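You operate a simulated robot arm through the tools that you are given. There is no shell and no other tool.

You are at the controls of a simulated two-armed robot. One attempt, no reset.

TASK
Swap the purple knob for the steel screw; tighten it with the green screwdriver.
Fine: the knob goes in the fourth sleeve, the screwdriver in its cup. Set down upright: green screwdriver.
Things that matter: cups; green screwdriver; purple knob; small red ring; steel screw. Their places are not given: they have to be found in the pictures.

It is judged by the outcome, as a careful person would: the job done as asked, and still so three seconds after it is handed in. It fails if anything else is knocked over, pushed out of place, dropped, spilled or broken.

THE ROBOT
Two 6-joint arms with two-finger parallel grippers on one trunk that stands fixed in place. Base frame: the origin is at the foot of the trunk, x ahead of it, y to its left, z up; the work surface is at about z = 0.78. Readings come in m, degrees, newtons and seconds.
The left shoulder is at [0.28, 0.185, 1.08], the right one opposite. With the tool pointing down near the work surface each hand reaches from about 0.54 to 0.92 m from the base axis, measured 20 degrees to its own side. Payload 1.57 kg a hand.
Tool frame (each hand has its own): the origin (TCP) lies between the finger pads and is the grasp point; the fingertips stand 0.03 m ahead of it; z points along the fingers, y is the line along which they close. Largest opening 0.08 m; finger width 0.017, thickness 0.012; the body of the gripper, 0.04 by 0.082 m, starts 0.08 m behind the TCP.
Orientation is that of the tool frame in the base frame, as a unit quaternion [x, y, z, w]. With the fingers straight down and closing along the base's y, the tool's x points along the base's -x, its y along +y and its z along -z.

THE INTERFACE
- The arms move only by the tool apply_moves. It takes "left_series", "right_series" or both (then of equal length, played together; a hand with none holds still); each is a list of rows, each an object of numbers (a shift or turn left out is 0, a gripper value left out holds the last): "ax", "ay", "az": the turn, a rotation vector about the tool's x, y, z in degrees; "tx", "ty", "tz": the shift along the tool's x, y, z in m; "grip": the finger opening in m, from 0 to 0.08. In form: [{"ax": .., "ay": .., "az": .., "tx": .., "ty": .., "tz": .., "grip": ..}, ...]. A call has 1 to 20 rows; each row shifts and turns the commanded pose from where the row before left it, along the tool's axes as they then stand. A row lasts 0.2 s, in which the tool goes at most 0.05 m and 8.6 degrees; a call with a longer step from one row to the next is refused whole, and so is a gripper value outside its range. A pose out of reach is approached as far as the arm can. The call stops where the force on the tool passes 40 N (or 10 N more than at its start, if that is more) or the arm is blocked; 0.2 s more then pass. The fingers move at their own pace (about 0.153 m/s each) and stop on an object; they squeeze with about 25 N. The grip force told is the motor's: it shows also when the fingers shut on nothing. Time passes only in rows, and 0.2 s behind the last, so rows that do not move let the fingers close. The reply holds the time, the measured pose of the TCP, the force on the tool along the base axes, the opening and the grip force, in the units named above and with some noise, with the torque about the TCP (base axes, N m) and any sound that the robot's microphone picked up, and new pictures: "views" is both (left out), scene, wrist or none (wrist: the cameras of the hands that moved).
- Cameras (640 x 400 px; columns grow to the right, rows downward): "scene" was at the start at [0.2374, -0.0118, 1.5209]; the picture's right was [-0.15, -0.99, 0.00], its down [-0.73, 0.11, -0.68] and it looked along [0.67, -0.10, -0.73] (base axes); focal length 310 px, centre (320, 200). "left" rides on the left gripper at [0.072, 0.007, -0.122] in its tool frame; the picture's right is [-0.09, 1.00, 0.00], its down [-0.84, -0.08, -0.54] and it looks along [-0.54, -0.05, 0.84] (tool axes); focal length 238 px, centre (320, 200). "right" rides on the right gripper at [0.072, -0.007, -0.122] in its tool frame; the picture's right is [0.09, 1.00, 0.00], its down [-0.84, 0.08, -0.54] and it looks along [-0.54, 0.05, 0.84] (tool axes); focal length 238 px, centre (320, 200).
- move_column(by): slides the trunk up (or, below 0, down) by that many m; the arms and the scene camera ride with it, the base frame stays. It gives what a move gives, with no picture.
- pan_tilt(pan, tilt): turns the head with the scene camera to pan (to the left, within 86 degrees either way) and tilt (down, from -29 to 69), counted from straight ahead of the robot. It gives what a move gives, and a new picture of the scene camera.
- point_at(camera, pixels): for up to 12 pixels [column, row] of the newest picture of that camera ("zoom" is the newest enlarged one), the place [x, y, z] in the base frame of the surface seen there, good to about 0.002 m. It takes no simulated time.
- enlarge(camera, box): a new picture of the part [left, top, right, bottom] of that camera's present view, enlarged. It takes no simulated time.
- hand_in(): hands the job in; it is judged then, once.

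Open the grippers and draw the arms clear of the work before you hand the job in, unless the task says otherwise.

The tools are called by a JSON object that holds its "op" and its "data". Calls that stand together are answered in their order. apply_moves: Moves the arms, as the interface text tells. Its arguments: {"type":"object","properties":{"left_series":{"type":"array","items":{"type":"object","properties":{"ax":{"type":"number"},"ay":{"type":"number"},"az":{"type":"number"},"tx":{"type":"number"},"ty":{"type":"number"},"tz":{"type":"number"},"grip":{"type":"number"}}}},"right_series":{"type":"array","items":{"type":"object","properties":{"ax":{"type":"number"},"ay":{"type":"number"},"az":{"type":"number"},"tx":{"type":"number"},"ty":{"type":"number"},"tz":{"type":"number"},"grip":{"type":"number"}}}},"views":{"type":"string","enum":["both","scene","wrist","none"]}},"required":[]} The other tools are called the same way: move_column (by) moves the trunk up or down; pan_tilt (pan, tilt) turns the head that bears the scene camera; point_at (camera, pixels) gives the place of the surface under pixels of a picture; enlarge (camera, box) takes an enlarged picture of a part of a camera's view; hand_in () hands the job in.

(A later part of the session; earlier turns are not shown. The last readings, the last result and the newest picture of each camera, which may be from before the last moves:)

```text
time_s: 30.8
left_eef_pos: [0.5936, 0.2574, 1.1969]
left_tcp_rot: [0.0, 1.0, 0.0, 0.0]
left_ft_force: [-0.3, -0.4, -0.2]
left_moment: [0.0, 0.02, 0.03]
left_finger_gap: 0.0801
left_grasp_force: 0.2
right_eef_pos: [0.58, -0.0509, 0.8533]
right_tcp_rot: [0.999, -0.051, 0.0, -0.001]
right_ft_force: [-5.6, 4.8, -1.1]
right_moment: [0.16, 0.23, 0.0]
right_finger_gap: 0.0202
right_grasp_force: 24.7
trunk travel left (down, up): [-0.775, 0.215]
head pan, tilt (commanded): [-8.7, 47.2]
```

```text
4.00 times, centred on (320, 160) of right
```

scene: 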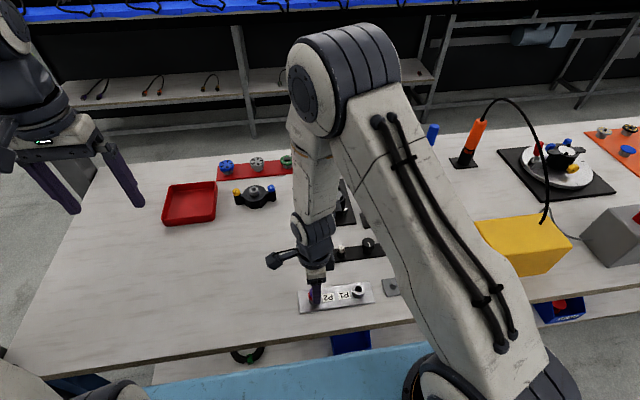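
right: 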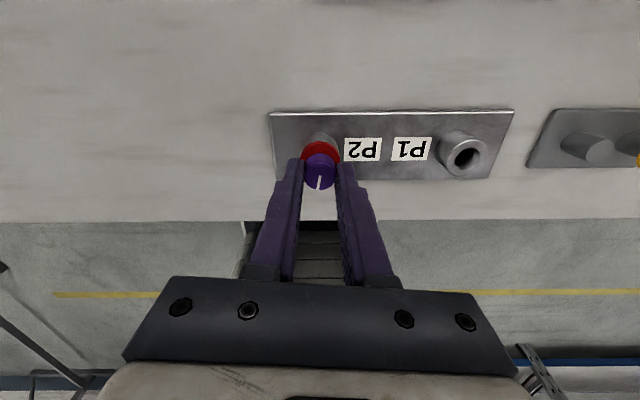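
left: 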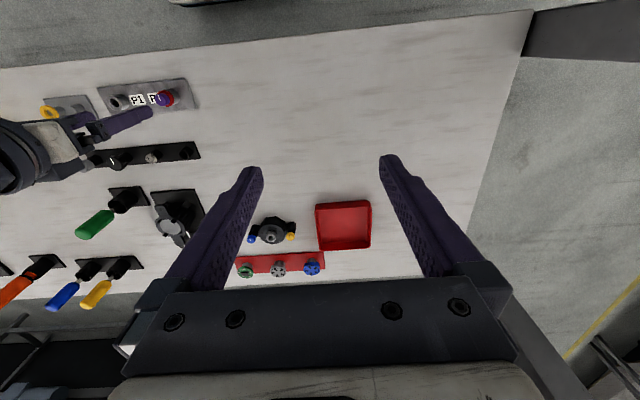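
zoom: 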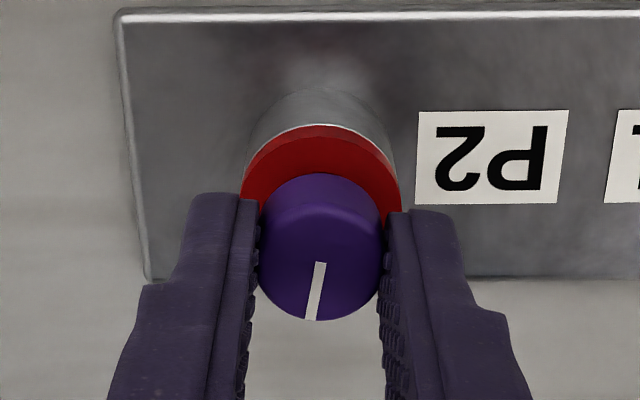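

Yaw has reached +174° and Fz relaxed to −1 N as the knob rose. I'll add small upward tension and continue 56° if the wrist allows.

{"op": "apply_moves", "data": {"right_series": [{"az": -8, "tz": -0.0004}, {"az": -8, "tz": -0.0004}, {"az": -8}, {"az": -8}, {"az": -8}, {"az": -8}, {"az": -8}, {}], "views": "wrist"}}

{"op": "enlarge", "data": {"camera": "right", "box": [240, 110, 400, 210]}}

```text
time_s: 32.4
left_eef_pos: [0.5939, 0.2566, 1.196]
left_tcp_rot: [0.0, 1.0, 0.0, 0.0]
left_ft_force: [0.6, 0.1, 0.5]
left_moment: [0.02, 0.01, 0.0]
left_finger_gap: 0.0801
left_grasp_force: 0.0
right_eef_pos: [0.5769, -0.0542, 0.8474]
right_tcp_rot: [0.922, 0.388, 0.007, 0.004]
right_ft_force: [6.9, -12.5, 7.9]
right_moment: [-0.31, -0.15, -0.05]
right_finger_gap: 0.0203
right_grasp_force: 25.5
right hand out of reach, approached as far as the arm can: row 5, 6
trunk travel left (down, up): [-0.775, 0.215]
head pan, tilt (commanded): [-8.7, 47.2]
stopped in row 7 (right hand): the force on the tool passed its limit at 42 N (the readings are from after the stop); the commanded pose is now the measured one
```

right: 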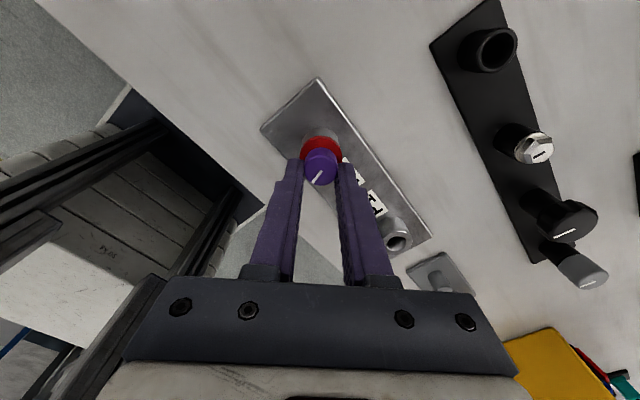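

```text
4.00 times, centred on (320, 160) of right
```

zoom: 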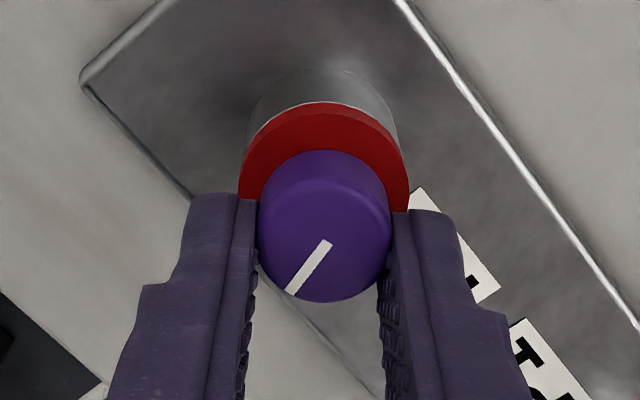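

The wrist limit is just past ~205° yaw, and the arm strained there (no damage seen; knob slipped in the fingers). I'll release, rise, and rotate back clockwise.

{"op": "apply_moves", "data": {"right_series": [{"grip": 0.045}, {"grip": 0.045}, {"tz": -0.01}, {"tz": -0.01}, {"az": 8}, {"az": 8}, {"az": 8}, {"az": 8}, {"az": 8}, {"az": 8}, {"az": 8}, {"az": 8}, {"az": 8}, {"az": 8}, {"az": 8}, {"az": 8}, {"az": 8}, {"az": 8}], "views": "wrist"}}

{"op": "enlarge", "data": {"camera": "right", "box": [240, 110, 400, 210]}}

```text
time_s: 36.1
left_eef_pos: [0.5936, 0.2572, 1.1955]
left_tcp_rot: [0.0, 1.0, 0.0, -0.001]
left_ft_force: [0.2, 0.5, -0.2]
left_moment: [-0.03, -0.04, 0.03]
left_finger_gap: 0.0801
left_grasp_force: 0.0
right_eef_pos: [0.5711, -0.0546, 0.8659]
right_tcp_rot: [0.838, -0.546, 0.007, -0.005]
right_ft_force: [-0.3, -0.1, -0.6]
right_moment: [0.02, -0.02, 0.0]
right_finger_gap: 0.0452
right_grasp_force: 0.0
right hand out of reach, approached as far as the arm can: row 4
trunk travel left (down, up): [-0.775, 0.215]
head pan, tilt (commanded): [-8.7, 47.2]
```

right: 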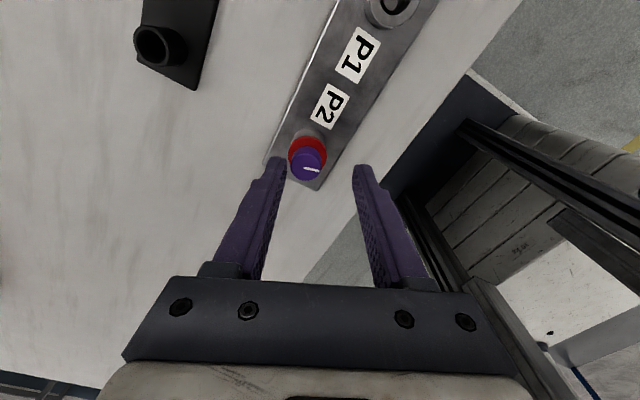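

```text
4.00 times, centred on (320, 160) of right
```

zoom: 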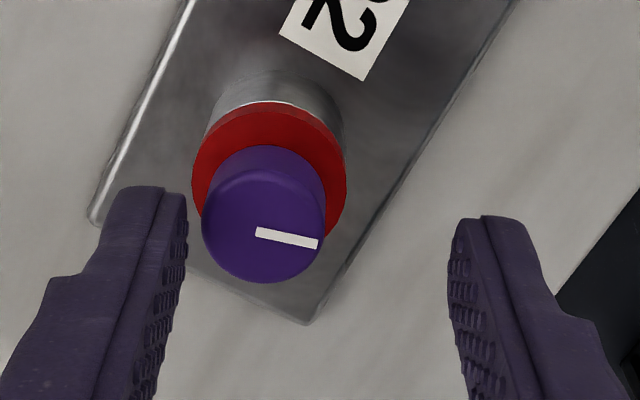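

The knob has turned about 372° in total and stands a little higher over the ring. I'll fix the small tilt, recentre over (0.580, -0.050) and rotate back toward yaw −95°.

{"op": "apply_moves", "data": {"right_series": [{"tz": -0.006, "ax": -0.9, "ay": -0.4}, {"tx": -0.0006, "ty": -0.01}, {"az": 8.2}, {"az": 8.2}, {"az": 8.2}, {"az": 8.2}, {"az": 8.2}, {"az": 8.2}, {"az": 8.2}, {"az": 8.2}, {"az": 8.2}, {"az": 8.2}, {"az": 8.2}, {"az": 8.2}, {"az": 8.2}, {"az": 8.2}, {"az": 8.2}, {"az": 8.2}, {}], "views": "wrist"}}

{"op": "enlarge", "data": {"camera": "scene", "box": [280, 260, 360, 310]}}

```text
time_s: 40.1
left_eef_pos: [0.5936, 0.2584, 1.1973]
left_tcp_rot: [0.0, 1.0, 0.0, 0.001]
left_ft_force: [-0.3, 0.3, 0.5]
left_moment: [0.01, -0.01, 0.05]
left_finger_gap: 0.08
left_grasp_force: 0.1
right_eef_pos: [0.5791, -0.0495, 0.8696]
right_tcp_rot: [0.152, 0.988, 0.001, 0.0]
right_ft_force: [0.4, -0.2, 0.1]
right_moment: [0.06, 0.01, -0.02]
right_finger_gap: 0.0452
right_grasp_force: 0.1
trunk travel left (down, up): [-0.775, 0.215]
head pan, tilt (commanded): [-8.7, 47.2]
```

right: 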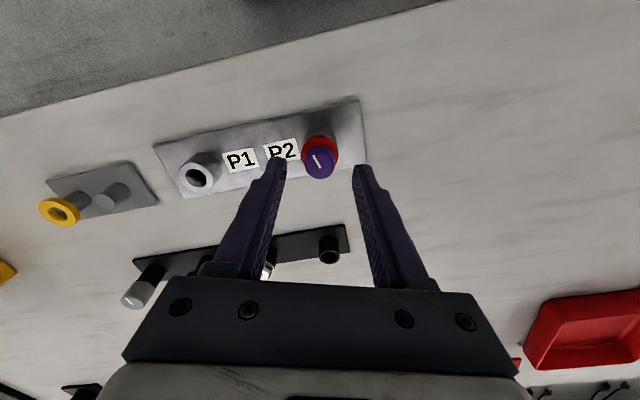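

```text
8.00 times, centred on (320, 285) of scene
```

zoom: 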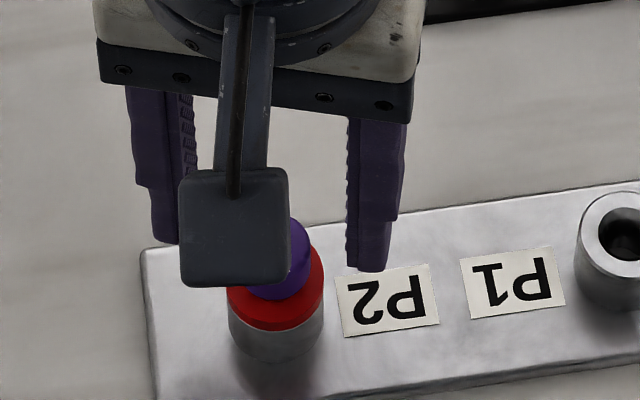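

Tilt is gone and the ring sits in place. I'll rotate on to about −100° yaw and read the pose a few times.

{"op": "apply_moves", "data": {"right_series": [{"az": 8.25}, {"az": 8.25}, {"az": 8.25}, {"az": 8.25}, {"az": 8.25}, {"az": 8.25}, {"az": 8.25}, {"az": 8.25}, {"az": 8.25}, {"az": 8.25}, {}, {}], "views": "wrist"}}

{"op": "enlarge", "data": {"camera": "right", "box": [240, 110, 400, 210]}}

{"op": "apply_moves", "data": {"right_series": [{}], "views": "none"}}

{"op": "apply_moves", "data": {"right_series": [{}], "views": "none"}}

```text
time_s: 42.8
left_eef_pos: [0.5921, 0.2563, 1.1968]
left_tcp_rot: [0.0, 1.0, 0.001, 0.0]
left_ft_force: [-0.3, -0.4, 0.8]
left_moment: [0.0, -0.02, -0.01]
left_finger_gap: 0.0801
left_grasp_force: 0.1
right_eef_pos: [0.5794, -0.0487, 0.8703]
right_tcp_rot: [0.766, 0.643, 0.0, 0.0]
right_ft_force: [-0.6, -0.6, -0.7]
right_moment: [0.01, 0.0, -0.03]
right_finger_gap: 0.0448
right_grasp_force: 0.2
trunk travel left (down, up): [-0.775, 0.215]
head pan, tilt (commanded): [-8.7, 47.2]
```

right: 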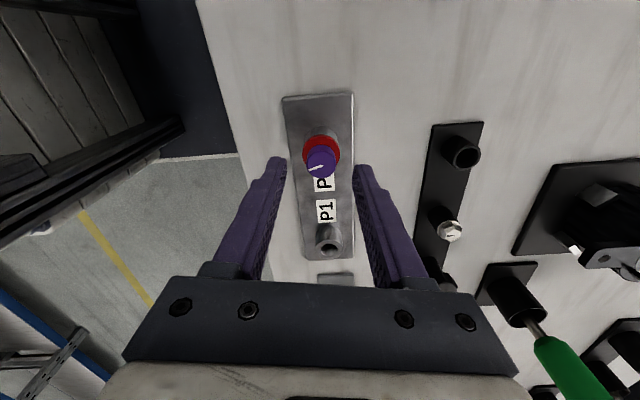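

```text
4.00 times, centred on (320, 160) of right
```

zoom: 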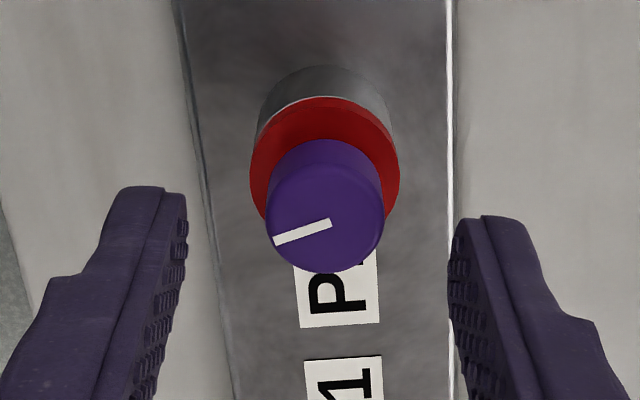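

```text
time_s: 43.1
left_eef_pos: [0.5934, 0.2579, 1.197]
left_tcp_rot: [0.0, 1.0, 0.0, 0.001]
left_ft_force: [0.4, -0.3, 0.3]
left_moment: [-0.02, -0.01, 0.0]
left_finger_gap: 0.0802
left_grasp_force: 0.1
right_eef_pos: [0.5796, -0.0487, 0.8704]
right_tcp_rot: [0.765, 0.644, 0.0, 0.0]
right_ft_force: [-0.4, -0.8, -0.6]
right_moment: [-0.03, -0.03, 0.0]
right_finger_gap: 0.045
right_grasp_force: 0.0
trunk travel left (down, up): [-0.775, 0.215]
head pan, tilt (commanded): [-8.7, 47.2]
```

```text
time_s: 43.5
left_eef_pos: [0.5936, 0.2561, 1.197]
left_tcp_rot: [0.0, 1.0, 0.001, 0.0]
left_ft_force: [0.5, 0.0, 0.4]
left_moment: [-0.01, -0.02, 0.01]
left_finger_gap: 0.0802
left_grasp_force: 0.1
right_eef_pos: [0.5799, -0.05, 0.8706]
right_tcp_rot: [0.766, 0.643, 0.0, 0.0]
right_ft_force: [0.1, -1.1, 0.1]
right_moment: [0.01, -0.02, 0.0]
right_finger_gap: 0.045
right_grasp_force: 0.1
trunk travel left (down, up): [-0.775, 0.215]
head pan, tilt (commanded): [-8.7, 47.2]
```

Now I recentre slightly, descend to tip z ≈ 0.8205 and grip again.

{"op": "apply_moves", "data": {"right_series": [{"tx": -0.0009, "ty": 0.0006, "tz": 0.01}, {"tz": 0.0099}, {}, {"grip": 0.015}, {}, {}, {}], "views": "none"}}

{"op": "apply_moves", "data": {"right_series": [{}], "views": "none"}}

```text
time_s: 45.1
left_eef_pos: [0.5946, 0.2569, 1.1971]
left_tcp_rot: [0.0, 1.0, -0.001, 0.0]
left_ft_force: [-0.6, 0.4, -0.4]
left_moment: [-0.02, -0.02, 0.0]
left_finger_gap: 0.0799
left_grasp_force: 0.1
right_eef_pos: [0.5797, -0.0497, 0.8499]
right_tcp_rot: [0.765, 0.644, 0.001, 0.001]
right_ft_force: [6.0, -0.5, 0.3]
right_moment: [-0.03, -0.22, 0.03]
right_finger_gap: 0.0197
right_grasp_force: 24.8
trunk travel left (down, up): [-0.775, 0.215]
head pan, tilt (commanded): [-8.7, 47.2]
```

```text
time_s: 45.5
left_eef_pos: [0.5945, 0.2573, 1.1974]
left_tcp_rot: [0.001, 1.0, 0.0, 0.0]
left_ft_force: [0.3, -0.8, 0.0]
left_moment: [0.0, 0.0, -0.04]
left_finger_gap: 0.0801
left_grasp_force: 0.0
right_eef_pos: [0.5796, -0.0506, 0.8507]
right_tcp_rot: [0.766, 0.643, 0.0, 0.0]
right_ft_force: [8.0, 0.1, 0.1]
right_moment: [0.04, -0.23, -0.02]
right_finger_gap: 0.0197
right_grasp_force: 25.0
trunk travel left (down, up): [-0.775, 0.215]
head pan, tilt (commanded): [-8.7, 47.2]
```

Fx is +7 N; I'll shift +0.7 mm along tool y and turn CCW 120° with an upward follow.

{"op": "apply_moves", "data": {"right_series": [{"ty": 0.0007}, {}, {"az": -8, "tz": -7e-05}, {"az": -8, "tz": -7e-05}, {"az": -8, "tz": -7e-05}, {"az": -8, "tz": -7e-05}, {"az": -8, "tz": -7e-05}, {"az": -8, "tz": -7e-05}, {"az": -8, "tz": -7e-05}, {"az": -8, "tz": -7e-05}, {"az": -8, "tz": -7e-05}, {"az": -8, "tz": -7e-05}, {"az": -8, "tz": -7e-05}, {"az": -8, "tz": -7e-05}, {"az": -8, "tz": -7e-05}, {"az": -8, "tz": -7e-05}, {"az": -8, "tz": -7e-05}, {}], "views": "wrist"}}

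{"op": "enlarge", "data": {"camera": "right", "box": [240, 110, 400, 210]}}

```text
time_s: 49.4
left_eef_pos: [0.5925, 0.2576, 1.1974]
left_tcp_rot: [0.0, 1.0, 0.0, 0.0]
left_ft_force: [0.8, 0.1, 0.3]
left_moment: [-0.01, -0.01, -0.01]
left_finger_gap: 0.0798
left_grasp_force: 0.0
right_eef_pos: [0.5807, -0.0498, 0.8518]
right_tcp_rot: [-0.176, 0.984, 0.0, 0.0]
right_ft_force: [-0.2, 9.0, 0.2]
right_moment: [0.29, -0.06, -0.12]
right_finger_gap: 0.0201
right_grasp_force: 25.4
trunk travel left (down, up): [-0.775, 0.215]
head pan, tilt (commanded): [-8.7, 47.2]
```

right: 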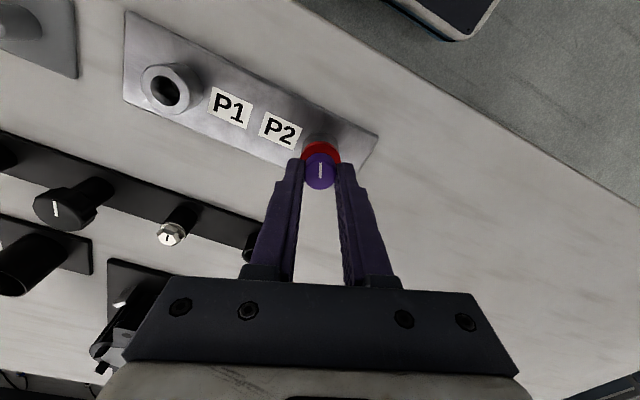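

```text
4.00 times, centred on (320, 160) of right
```

zoom: 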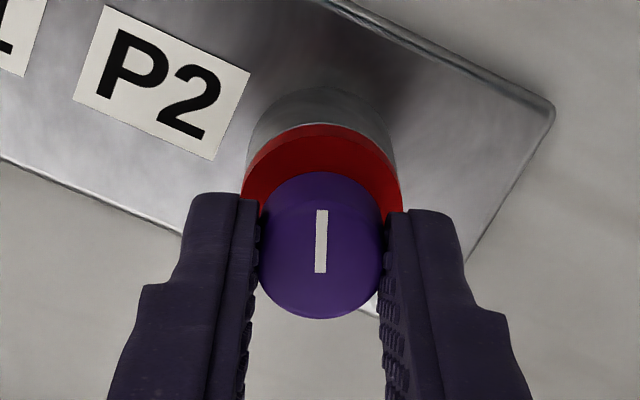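

The mark slipped relative to the fingers: the knob reached a stop near ~375° (torque −0.12 Nm). It may now be free; I'll test with a gentle pull of 2 mm.

{"op": "apply_moves", "data": {"right_series": [{"tz": -0.001}, {"tz": -0.001}, {}], "views": "none"}}

```text
time_s: 50.1
left_eef_pos: [0.5931, 0.2555, 1.196]
left_tcp_rot: [0.0, 1.0, 0.0, 0.0]
left_ft_force: [0.2, -0.4, 0.1]
left_moment: [0.01, 0.0, -0.01]
left_finger_gap: 0.0802
left_grasp_force: 0.1
right_eef_pos: [0.58, -0.0519, 0.853]
right_tcp_rot: [-0.175, 0.985, 0.0, -0.001]
right_ft_force: [0.5, -0.4, -0.4]
right_moment: [0.0, -0.01, 0.01]
right_finger_gap: 0.0203
right_grasp_force: 25.1
trunk travel left (down, up): [-0.775, 0.215]
head pan, tilt (commanded): [-8.7, 47.2]
```

No resistance: the knob is free. I'll lift it slowly 15 mm and look at the ring.

{"op": "apply_moves", "data": {"right_series": [{"tz": -0.003}, {"tz": -0.003}, {"tz": -0.003}, {"tz": -0.003}, {"tz": -0.003}, {}], "views": "wrist"}}

{"op": "enlarge", "data": {"camera": "right", "box": [240, 110, 400, 210]}}

{"op": "enlarge", "data": {"camera": "scene", "box": [280, 260, 360, 310]}}

```text
time_s: 51.5
left_eef_pos: [0.5945, 0.2574, 1.1961]
left_tcp_rot: [0.0, 1.0, -0.001, 0.0]
left_ft_force: [-0.2, -0.7, 0.4]
left_moment: [0.02, 0.0, 0.02]
left_finger_gap: 0.08
left_grasp_force: 0.1
right_eef_pos: [0.5797, -0.0492, 0.8687]
right_tcp_rot: [-0.175, 0.985, 0.0, -0.001]
right_ft_force: [-0.5, -0.1, -0.4]
right_moment: [-0.02, 0.0, 0.05]
right_finger_gap: 0.02
right_grasp_force: 25.5
trunk travel left (down, up): [-0.775, 0.215]
head pan, tilt (commanded): [-8.7, 47.2]
```

right: 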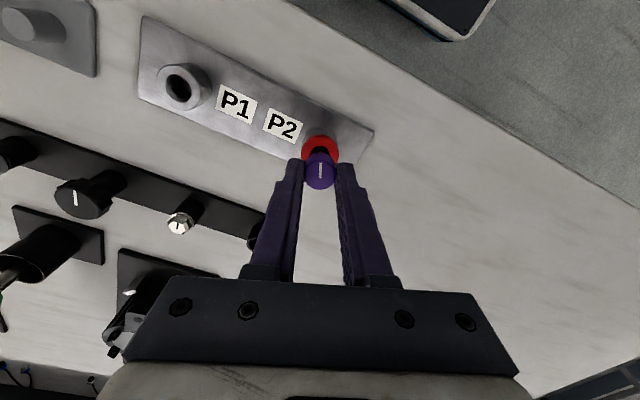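

```text
4.00 times, centred on (320, 160) of right
```

zoom: 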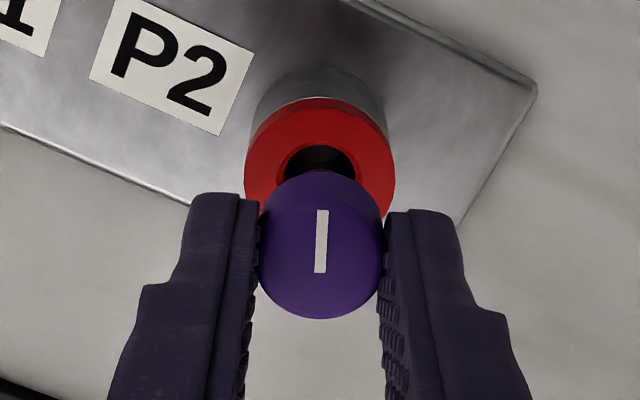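

```text
8.00 times, centred on (320, 285) of scene
```

zoom: 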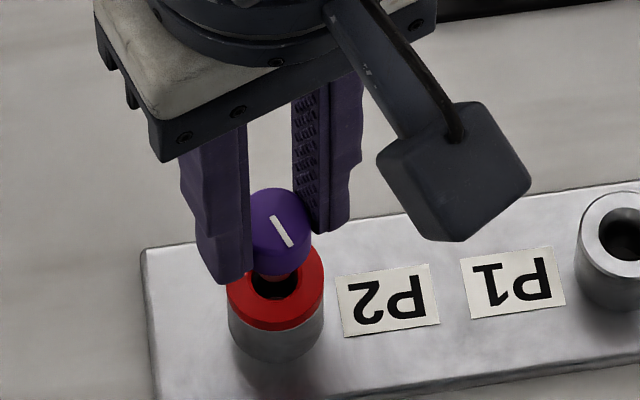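

The knob is out, and the red ring stays on the boss. I'll raise it to z ≈ 0.94 and inspect the stem.

{"op": "apply_moves", "data": {"right_series": [{"tz": -0.01}, {"tz": -0.015}, {"tz": -0.025}, {"tz": -0.025}, {}], "views": "both"}}

{"op": "enlarge", "data": {"camera": "scene", "box": [270, 220, 382, 310]}}

{"op": "enlarge", "data": {"camera": "right", "box": [240, 80, 400, 210]}}

```text
time_s: 52.8
left_eef_pos: [0.5939, 0.2573, 1.197]
left_tcp_rot: [0.0, 1.0, 0.0, 0.0]
left_ft_force: [1.0, 0.5, 0.9]
left_moment: [0.01, 0.01, 0.03]
left_finger_gap: 0.08
left_grasp_force: 0.1
right_eef_pos: [0.5822, -0.0509, 0.9422]
right_tcp_rot: [-0.174, 0.985, 0.0, 0.0]
right_ft_force: [-0.5, -0.3, 0.8]
right_moment: [0.03, 0.0, 0.0]
right_finger_gap: 0.0202
right_grasp_force: 25.0
trunk travel left (down, up): [-0.775, 0.215]
head pan, tilt (commanded): [-8.7, 47.2]
```

scene: 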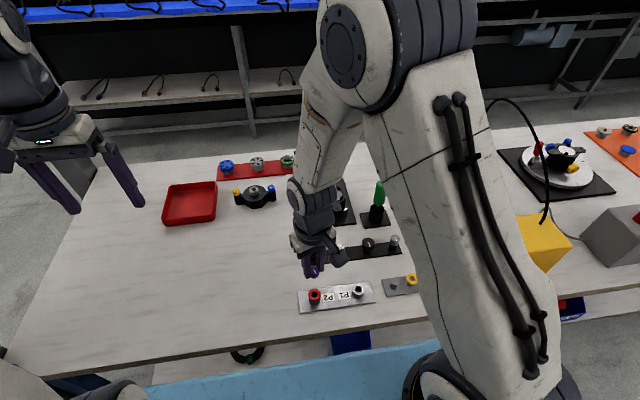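
right: 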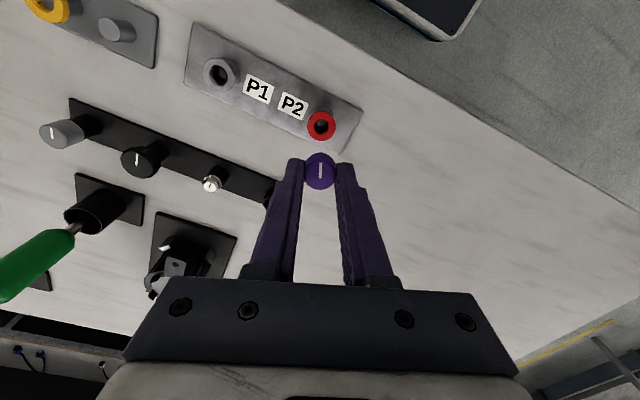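

```text
4.44 times, centred on (326, 265) of scene
```

zoom: 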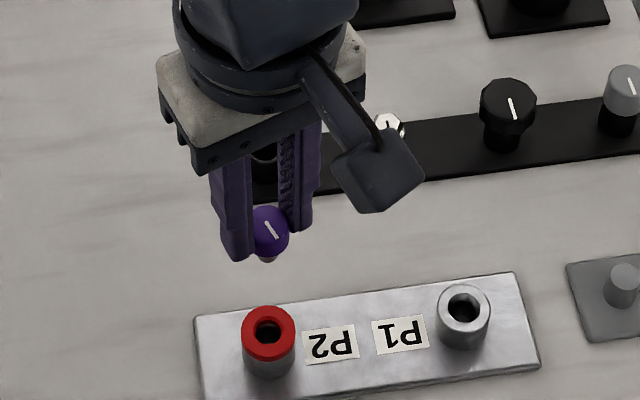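

```text
3.08 times, centred on (320, 145) of right
```

zoom: 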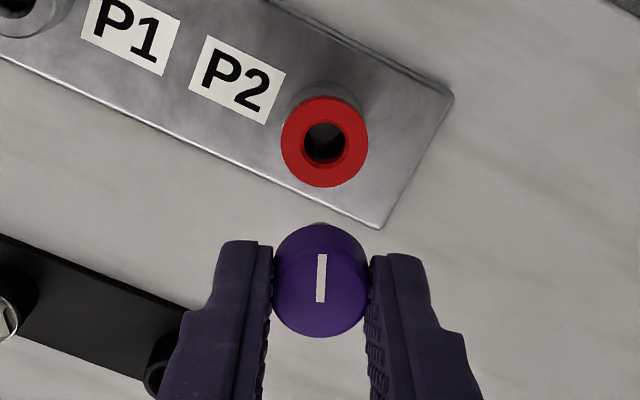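

The knob is held straight with its stem below, and the ring hole is clear. I'll turn to yaw 0 and travel above the empty sleeve at about (0.698, -0.066).

{"op": "apply_moves", "data": {"right_series": [{"az": 6.7}, {"az": 6.7}, {"az": 6.6}, {"tx": -0.02945, "ty": -0.004, "tz": 0.0015}, {"tx": -0.02945, "ty": -0.004, "tz": 0.0015}, {"tx": -0.02945, "ty": -0.004, "tz": 0.0015}, {"tx": -0.02945, "ty": -0.004, "tz": 0.0015}, {}, {}], "views": "both"}}

{"op": "enlarge", "data": {"camera": "right", "box": [240, 80, 400, 210]}}

{"op": "apply_moves", "data": {"right_series": [{}], "views": "none"}}

```text
time_s: 54.8
left_eef_pos: [0.5937, 0.2557, 1.196]
left_tcp_rot: [0.0, 1.0, 0.0, 0.0]
left_ft_force: [0.7, -0.1, -1.0]
left_moment: [0.01, 0.02, -0.02]
left_finger_gap: 0.0798
left_grasp_force: 0.1
right_eef_pos: [0.6989, -0.0665, 0.9378]
right_tcp_rot: [-0.001, 1.0, 0.0, 0.0]
right_ft_force: [0.5, -0.2, -0.9]
right_moment: [0.0, -0.02, 0.02]
right_finger_gap: 0.02
right_grasp_force: 24.5
trunk travel left (down, up): [-0.775, 0.215]
head pan, tilt (commanded): [-8.7, 47.2]
```

scene: 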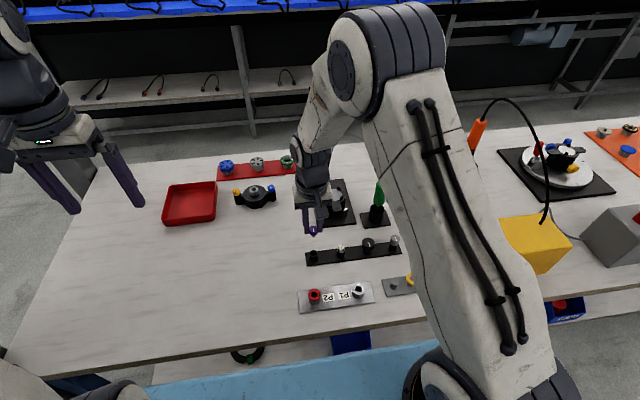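
right: 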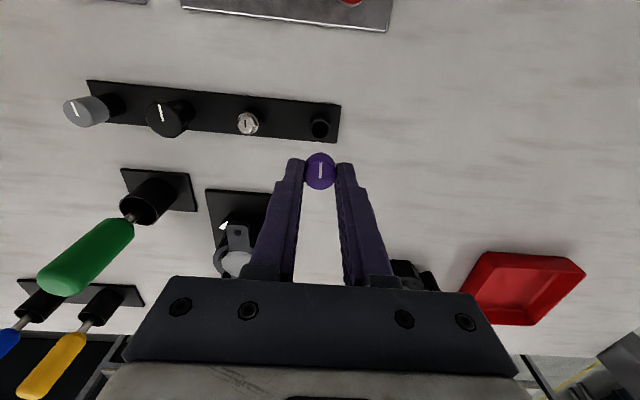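

```text
3.08 times, centred on (320, 145) of right
```

zoom: 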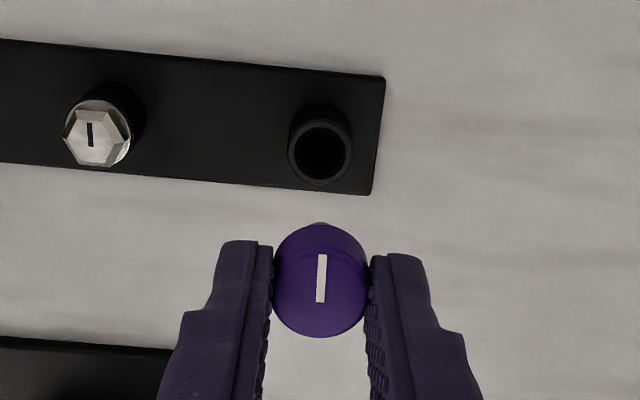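

```text
time_s: 55.1
left_eef_pos: [0.5932, 0.257, 1.1971]
left_tcp_rot: [0.001, 1.0, 0.0, 0.0]
left_ft_force: [0.2, 0.0, -0.4]
left_moment: [-0.01, 0.04, 0.0]
left_finger_gap: 0.08
left_grasp_force: 0.1
right_eef_pos: [0.6972, -0.0656, 0.9364]
right_tcp_rot: [0.0, 1.0, 0.001, 0.0]
right_ft_force: [-0.2, 0.3, 0.1]
right_moment: [-0.02, -0.01, -0.02]
right_finger_gap: 0.0202
right_grasp_force: 24.5
trunk travel left (down, up): [-0.775, 0.215]
head pan, tilt (commanded): [-8.7, 47.2]
```

The sleeve rim is at zoom (319,152) ⇒ sleeve ≈ (0.6995, -0.066). I'll nudge +1.5 mm in x and descend to TCP z ≈ 0.872, then check from the scene camera.

{"op": "apply_moves", "data": {"right_series": [{"tx": -0.0015, "ty": -0.0003, "tz": 0.015}, {"tz": 0.02}, {"tz": 0.02}, {"tz": 0.01}, {}, {}], "views": "both"}}

{"op": "enlarge", "data": {"camera": "scene", "box": [286, 220, 350, 270]}}

{"op": "enlarge", "data": {"camera": "right", "box": [260, 110, 380, 200]}}

```text
time_s: 56.5
left_eef_pos: [0.5947, 0.2569, 1.1963]
left_tcp_rot: [0.0, 1.0, -0.001, -0.001]
left_ft_force: [-0.9, -0.1, -0.1]
left_moment: [0.01, -0.03, -0.02]
left_finger_gap: 0.08
left_grasp_force: 0.1
right_eef_pos: [0.6994, -0.0664, 0.8728]
right_tcp_rot: [-0.001, 1.0, 0.0, 0.0]
right_ft_force: [-0.4, -0.2, 0.1]
right_moment: [0.0, 0.01, 0.01]
right_finger_gap: 0.0202
right_grasp_force: 25.1
trunk travel left (down, up): [-0.775, 0.215]
head pan, tilt (commanded): [-8.7, 47.2]
```

scene: 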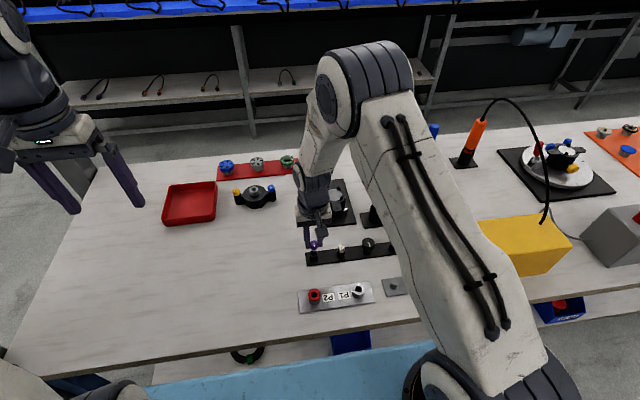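
right: 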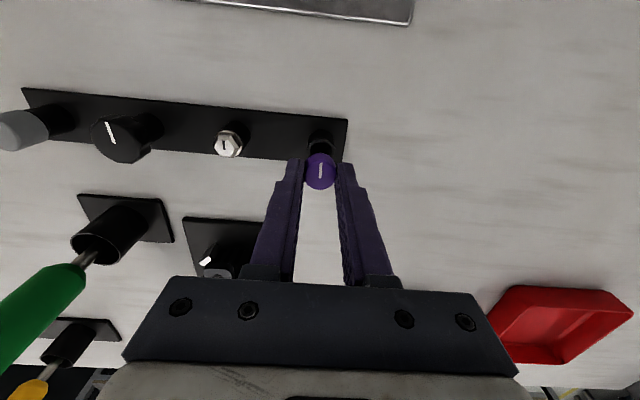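

```text
8.00 times, centred on (318, 245) of scene
```

zoom: 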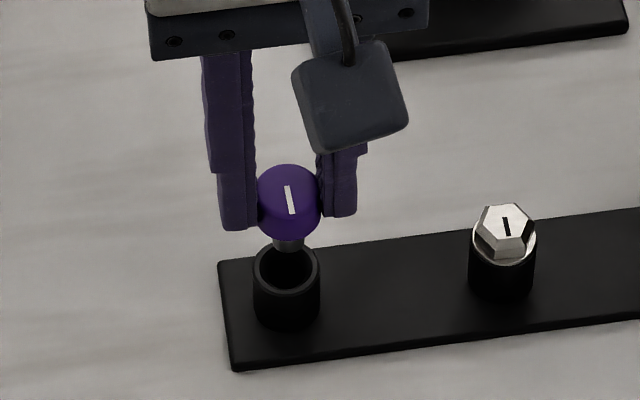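

```text
4.44 times, centred on (320, 155) of right
```

zoom: 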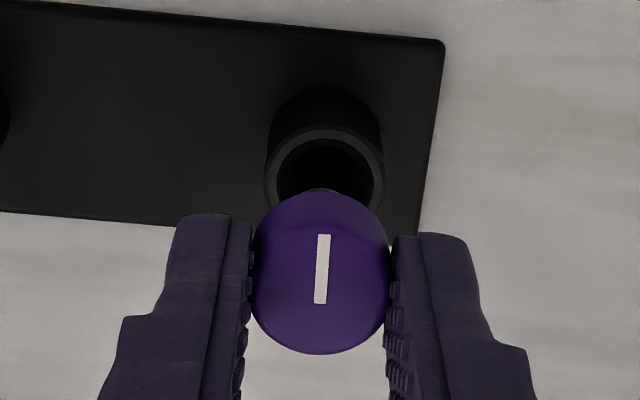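

The stem is lined up with the sleeve hole (column 288 vs 287 in scene; wrist view matches too). Lowering 24 mm slowly.

{"op": "apply_moves", "data": {"right_series": [{"tz": 0.004}, {"tz": 0.004}, {"tz": 0.004}, {"tz": 0.004}, {"tz": 0.004}, {"tz": 0.004}, {}], "views": "both"}}

{"op": "enlarge", "data": {"camera": "scene", "box": [286, 220, 350, 270]}}

```text
time_s: 58.1
left_eef_pos: [0.593, 0.2564, 1.1977]
left_tcp_rot: [0.0, 1.0, 0.0, 0.0]
left_ft_force: [0.5, -0.8, 0.4]
left_moment: [0.01, 0.0, -0.01]
left_finger_gap: 0.0798
left_grasp_force: 0.0
right_eef_pos: [0.6998, -0.0671, 0.8483]
right_tcp_rot: [-0.001, 1.0, 0.0, 0.0]
right_ft_force: [2.6, 1.2, -0.2]
right_moment: [0.1, -0.07, 0.02]
right_finger_gap: 0.0203
right_grasp_force: 25.7
trunk travel left (down, up): [-0.775, 0.215]
head pan, tilt (commanded): [-8.7, 47.2]
```

scene: 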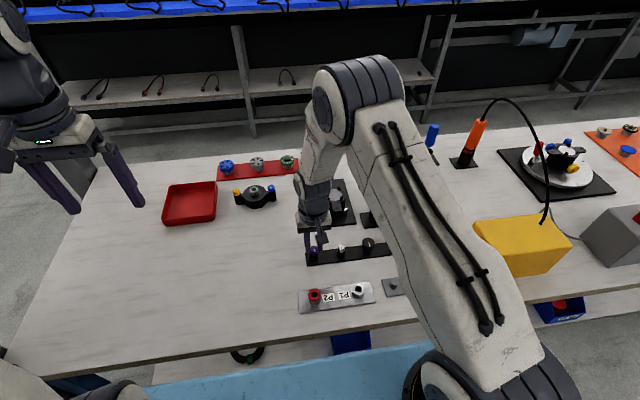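
right: 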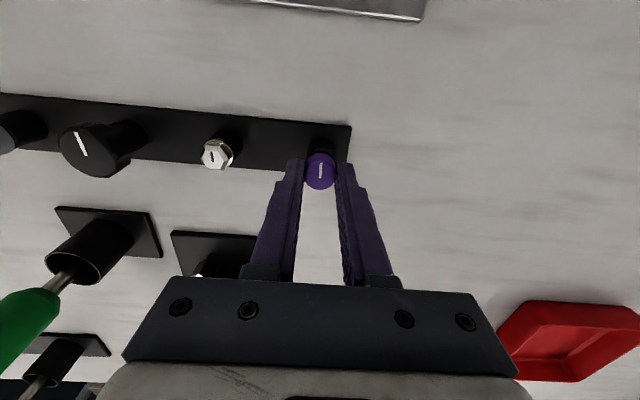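

```text
8.00 times, centred on (318, 245) of scene
```

zoom: 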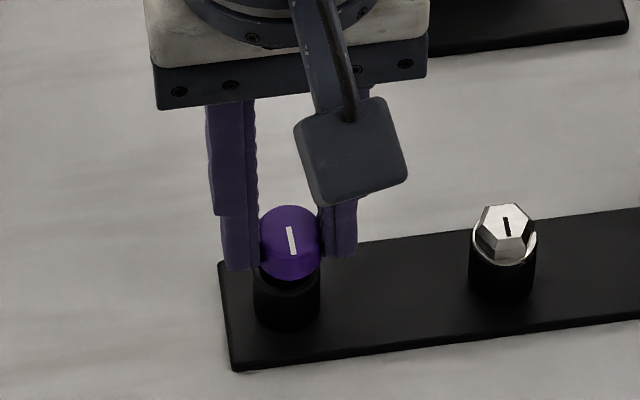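

The stem is in the sleeve with slight side contact. I'll keep lowering in small steps until it seats.

{"op": "apply_moves", "data": {"right_series": [{"tz": 0.001}, {"tz": 0.001}, {"tz": 0.001}, {"tz": 0.001}, {"tz": 0.001}, {}], "views": "none"}}

```text
time_s: 59.5
left_eef_pos: [0.5936, 0.2572, 1.1967]
left_tcp_rot: [0.0, 1.0, 0.0, 0.0]
left_ft_force: [0.1, 0.2, -0.8]
left_moment: [0.0, 0.01, -0.02]
left_finger_gap: 0.0798
left_grasp_force: 0.1
right_eef_pos: [0.6997, -0.0669, 0.8436]
right_tcp_rot: [0.0, 1.0, 0.001, 0.0]
right_ft_force: [2.2, 3.9, -0.1]
right_moment: [0.19, -0.07, 0.04]
right_finger_gap: 0.0203
right_grasp_force: 25.0
trunk travel left (down, up): [-0.775, 0.215]
head pan, tilt (commanded): [-8.7, 47.2]
```

Small side forces (+2.2, +3.9 N); I'll shift slightly toward +x/+y and lower another 3 mm.

{"op": "apply_moves", "data": {"right_series": [{"tx": -0.0003, "ty": 0.0005}, {"tz": 0.001}, {"tz": 0.001}, {"tz": 0.0007}, {}], "views": "wrist"}}

{"op": "enlarge", "data": {"camera": "scene", "box": [286, 220, 350, 270]}}

```text
time_s: 60.8
left_eef_pos: [0.5928, 0.2575, 1.1975]
left_tcp_rot: [0.0, 1.0, 0.0, 0.0]
left_ft_force: [-0.4, -1.3, -0.4]
left_moment: [0.01, 0.04, 0.01]
left_finger_gap: 0.0799
left_grasp_force: 0.0
right_eef_pos: [0.6995, -0.0665, 0.8417]
right_tcp_rot: [-0.001, 1.0, 0.001, 0.001]
right_ft_force: [-1.5, 3.4, 7.8]
right_moment: [0.08, 0.01, -0.01]
right_finger_gap: 0.0202
right_grasp_force: 25.0
trunk travel left (down, up): [-0.775, 0.215]
head pan, tilt (commanded): [-8.7, 47.2]
```

right: 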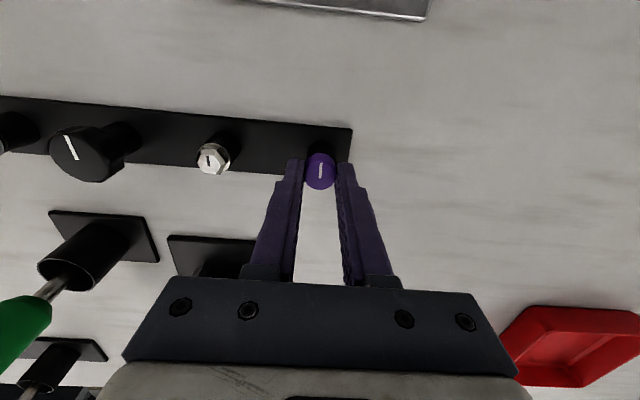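

```text
8.00 times, centred on (318, 245) of scene
```

zoom: 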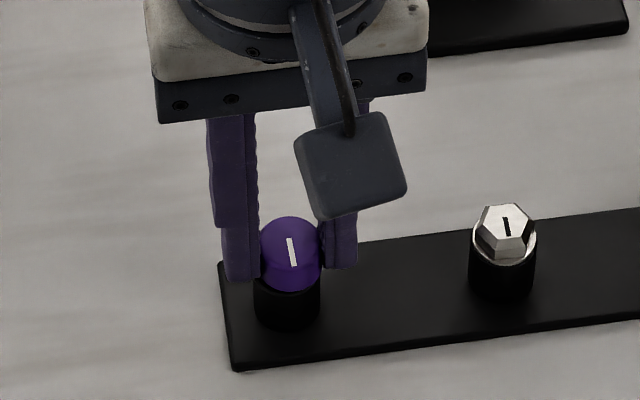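

Fz = +7.8 N: the knob is seated on the sleeve. I'll open the fingers and rise, then check.

{"op": "apply_moves", "data": {"right_series": [{"tz": -0.0007}, {"grip": 0.03}, {"grip": 0.045}, {}, {"tz": -0.01}, {"tz": -0.02}, {"tz": -0.03}, {"tz": -0.03}, {}], "views": "both"}}

{"op": "enlarge", "data": {"camera": "scene", "box": [286, 220, 350, 270]}}

{"op": "enlarge", "data": {"camera": "right", "box": [200, 80, 360, 180]}}

```text
time_s: 62.8
left_eef_pos: [0.5931, 0.2576, 1.1972]
left_tcp_rot: [0.001, 1.0, 0.001, -0.001]
left_ft_force: [-0.9, -0.2, -1.2]
left_moment: [0.02, -0.03, 0.02]
left_finger_gap: 0.0802
left_grasp_force: 0.0
right_eef_pos: [0.6994, -0.0672, 0.9343]
right_tcp_rot: [-0.001, 1.0, 0.0, 0.0]
right_ft_force: [-0.1, 0.1, -0.6]
right_moment: [0.01, -0.03, 0.02]
right_finger_gap: 0.0448
right_grasp_force: 0.1
trunk travel left (down, up): [-0.775, 0.215]
head pan, tilt (commanded): [-8.7, 47.2]
```

scene: 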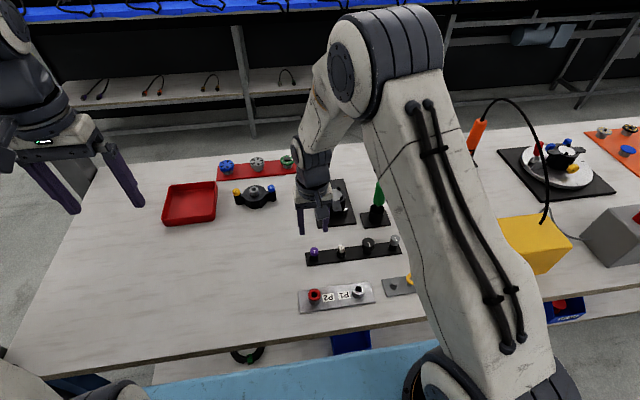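
right: 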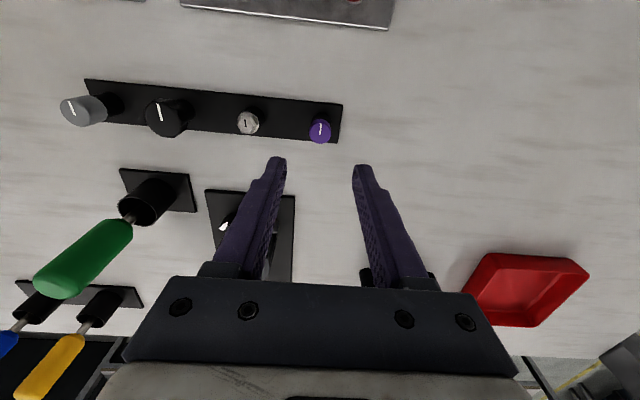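

```text
8.00 times, centred on (318, 245) of scene
```

zoom: 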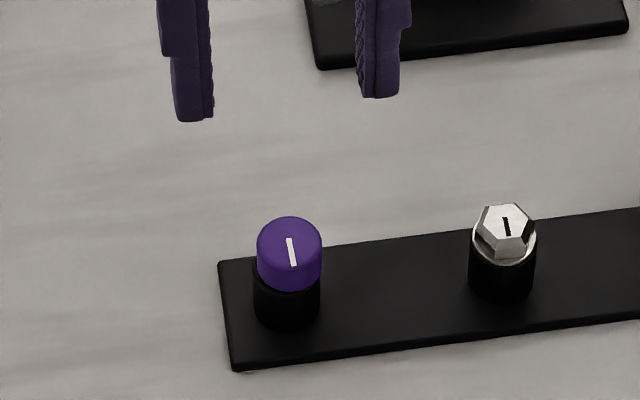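

```text
4.00 times, centred on (280, 130) of right
```

zoom: 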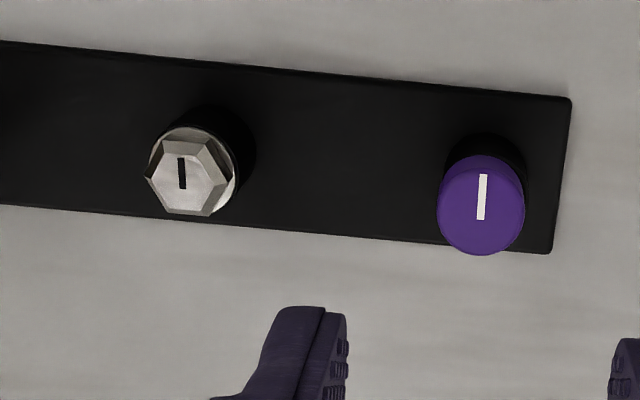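

The purple knob sits upright in the fourth sleeve. Now I'll move above the steel screw at about (0.698, -0.1395) and look.

{"op": "apply_moves", "data": {"right_series": [{"tx": 0.0009, "ty": -0.0366}, {"tx": 0.0009, "ty": -0.0366}, {}, {}], "views": "wrist"}}

{"op": "enlarge", "data": {"camera": "right", "box": [280, 100, 360, 150]}}

{"op": "apply_moves", "data": {"right_series": [{}], "views": "none"}}

```text
time_s: 63.8
left_eef_pos: [0.5933, 0.2562, 1.1965]
left_tcp_rot: [0.001, 1.0, 0.0, 0.0]
left_ft_force: [0.8, -0.1, 0.1]
left_moment: [-0.02, -0.01, 0.02]
left_finger_gap: 0.08
left_grasp_force: 0.1
right_eef_pos: [0.6991, -0.1389, 0.9326]
right_tcp_rot: [-0.003, 1.0, -0.001, -0.001]
right_ft_force: [0.5, 0.3, 0.1]
right_moment: [0.03, -0.01, 0.02]
right_finger_gap: 0.045
right_grasp_force: 0.1
trunk travel left (down, up): [-0.775, 0.215]
head pan, tilt (commanded): [-8.7, 47.2]
```

right: 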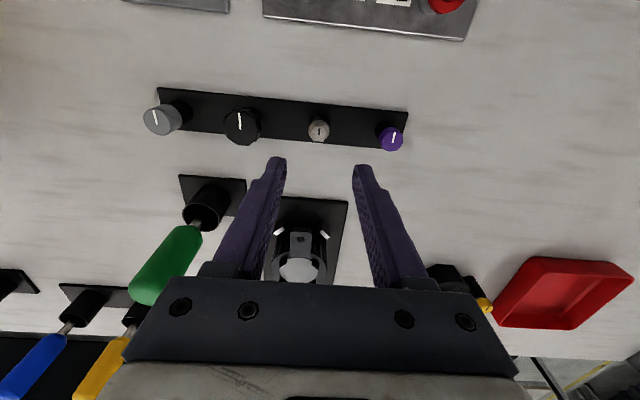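

```text
8.00 times, centred on (320, 125) of right
```

zoom: 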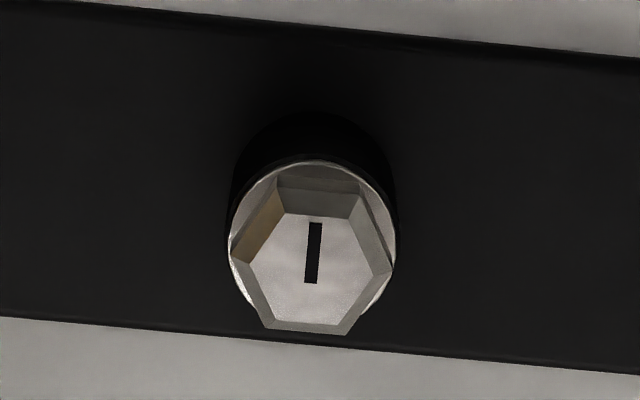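

```text
time_s: 64.2
left_eef_pos: [0.5933, 0.2561, 1.1972]
left_tcp_rot: [0.0, 1.0, 0.0, 0.0]
left_ft_force: [0.2, -0.6, 0.2]
left_moment: [-0.02, 0.0, 0.02]
left_finger_gap: 0.0799
left_grasp_force: 0.1
right_eef_pos: [0.6989, -0.1398, 0.9339]
right_tcp_rot: [-0.002, 1.0, 0.0, 0.0]
right_ft_force: [-0.3, -0.3, 0.3]
right_moment: [0.02, 0.0, 0.0]
right_finger_gap: 0.045
right_grasp_force: 0.0
trunk travel left (down, up): [-0.775, 0.215]
head pan, tilt (commanded): [-8.7, 47.2]
```

The hex has flats facing ±x (corners along y), with a round flange beneath. I'll measure heights of the head, flange and sleeve rim.

{"op": "enlarge", "data": {"camera": "right", "box": [300, 112, 340, 137]}}

{"op": "point_at", "data": {"camera": "zoom", "pixels": [[280, 320], [340, 320], [350, 380], [260, 380], [220, 300], [400, 320], [310, 250], [320, 160], [150, 380], [200, 470], [480, 400], [330, 130]]}}

{"op": "enlarge", "data": {"camera": "scene", "box": [326, 236, 358, 261]}}

```text
16.00 times, centred on (320, 124) of right
```

zoom: 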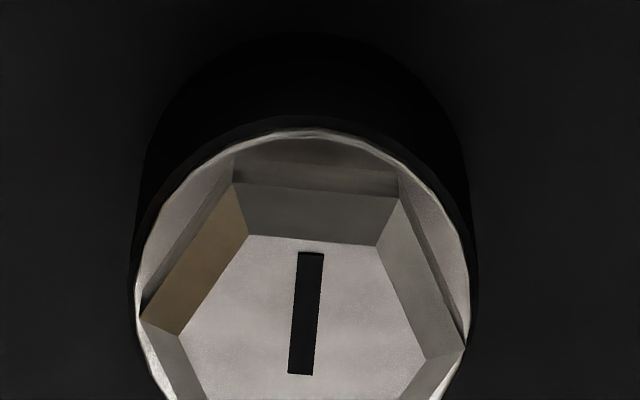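

```text
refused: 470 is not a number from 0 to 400
```

```text
16.00 times, centred on (342, 248) of scene
```

zoom: 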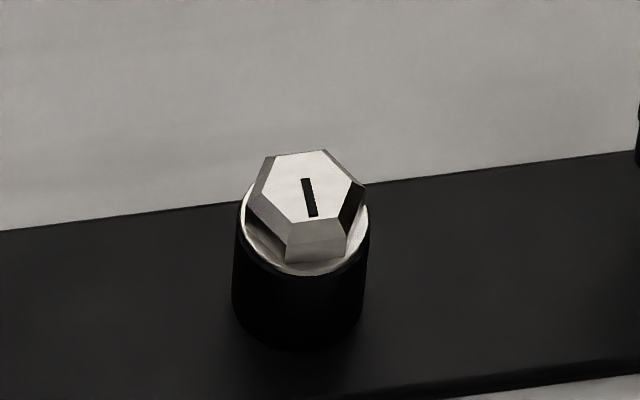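

The head looks like a chamfered hex above a round flange. I'll sample heights at several points.

{"op": "point_at", "data": {"camera": "zoom", "pixels": [[290, 170], [310, 165], [330, 190], [290, 200], [335, 210], [315, 235], [320, 255], [310, 268], [340, 268], [360, 240], [300, 320], [240, 215]]}}

{"op": "enlarge", "data": {"camera": "right", "box": [300, 118, 340, 143]}}

{"op": "point_at", "data": {"camera": "zoom", "pixels": [[240, 180], [340, 180], [240, 250], [360, 250], [310, 290], [310, 120], [310, 75], [150, 130], [440, 160], [300, 330], [310, 42], [420, 90]]}}

```text
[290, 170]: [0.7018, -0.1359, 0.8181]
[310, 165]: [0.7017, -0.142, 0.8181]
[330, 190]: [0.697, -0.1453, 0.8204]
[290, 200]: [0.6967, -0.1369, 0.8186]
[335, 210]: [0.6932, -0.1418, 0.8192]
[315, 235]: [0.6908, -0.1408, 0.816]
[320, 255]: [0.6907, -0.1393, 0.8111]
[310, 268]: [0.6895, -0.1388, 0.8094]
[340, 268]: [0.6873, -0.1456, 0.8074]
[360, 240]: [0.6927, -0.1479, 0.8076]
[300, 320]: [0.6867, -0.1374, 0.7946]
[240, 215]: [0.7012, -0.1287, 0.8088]
```

```text
16.00 times, centred on (320, 130) of right
```

zoom: 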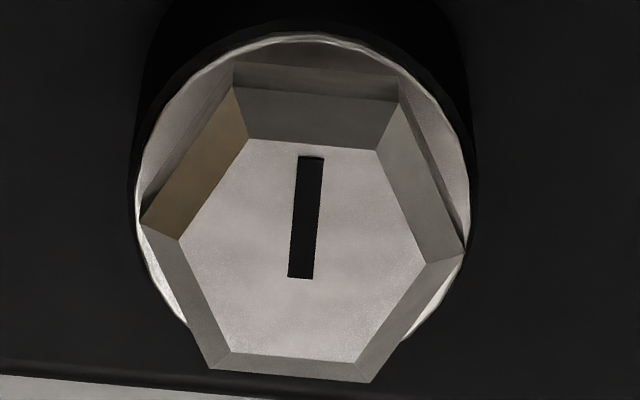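

```text
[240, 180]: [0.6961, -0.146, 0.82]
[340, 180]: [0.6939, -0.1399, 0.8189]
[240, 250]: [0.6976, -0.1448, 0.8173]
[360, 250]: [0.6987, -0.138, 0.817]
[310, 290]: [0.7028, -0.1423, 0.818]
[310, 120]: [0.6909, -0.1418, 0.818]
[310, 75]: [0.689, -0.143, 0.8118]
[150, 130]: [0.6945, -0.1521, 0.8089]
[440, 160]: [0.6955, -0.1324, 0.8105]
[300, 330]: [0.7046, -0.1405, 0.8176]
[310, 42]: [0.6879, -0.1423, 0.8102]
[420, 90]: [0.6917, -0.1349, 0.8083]
```

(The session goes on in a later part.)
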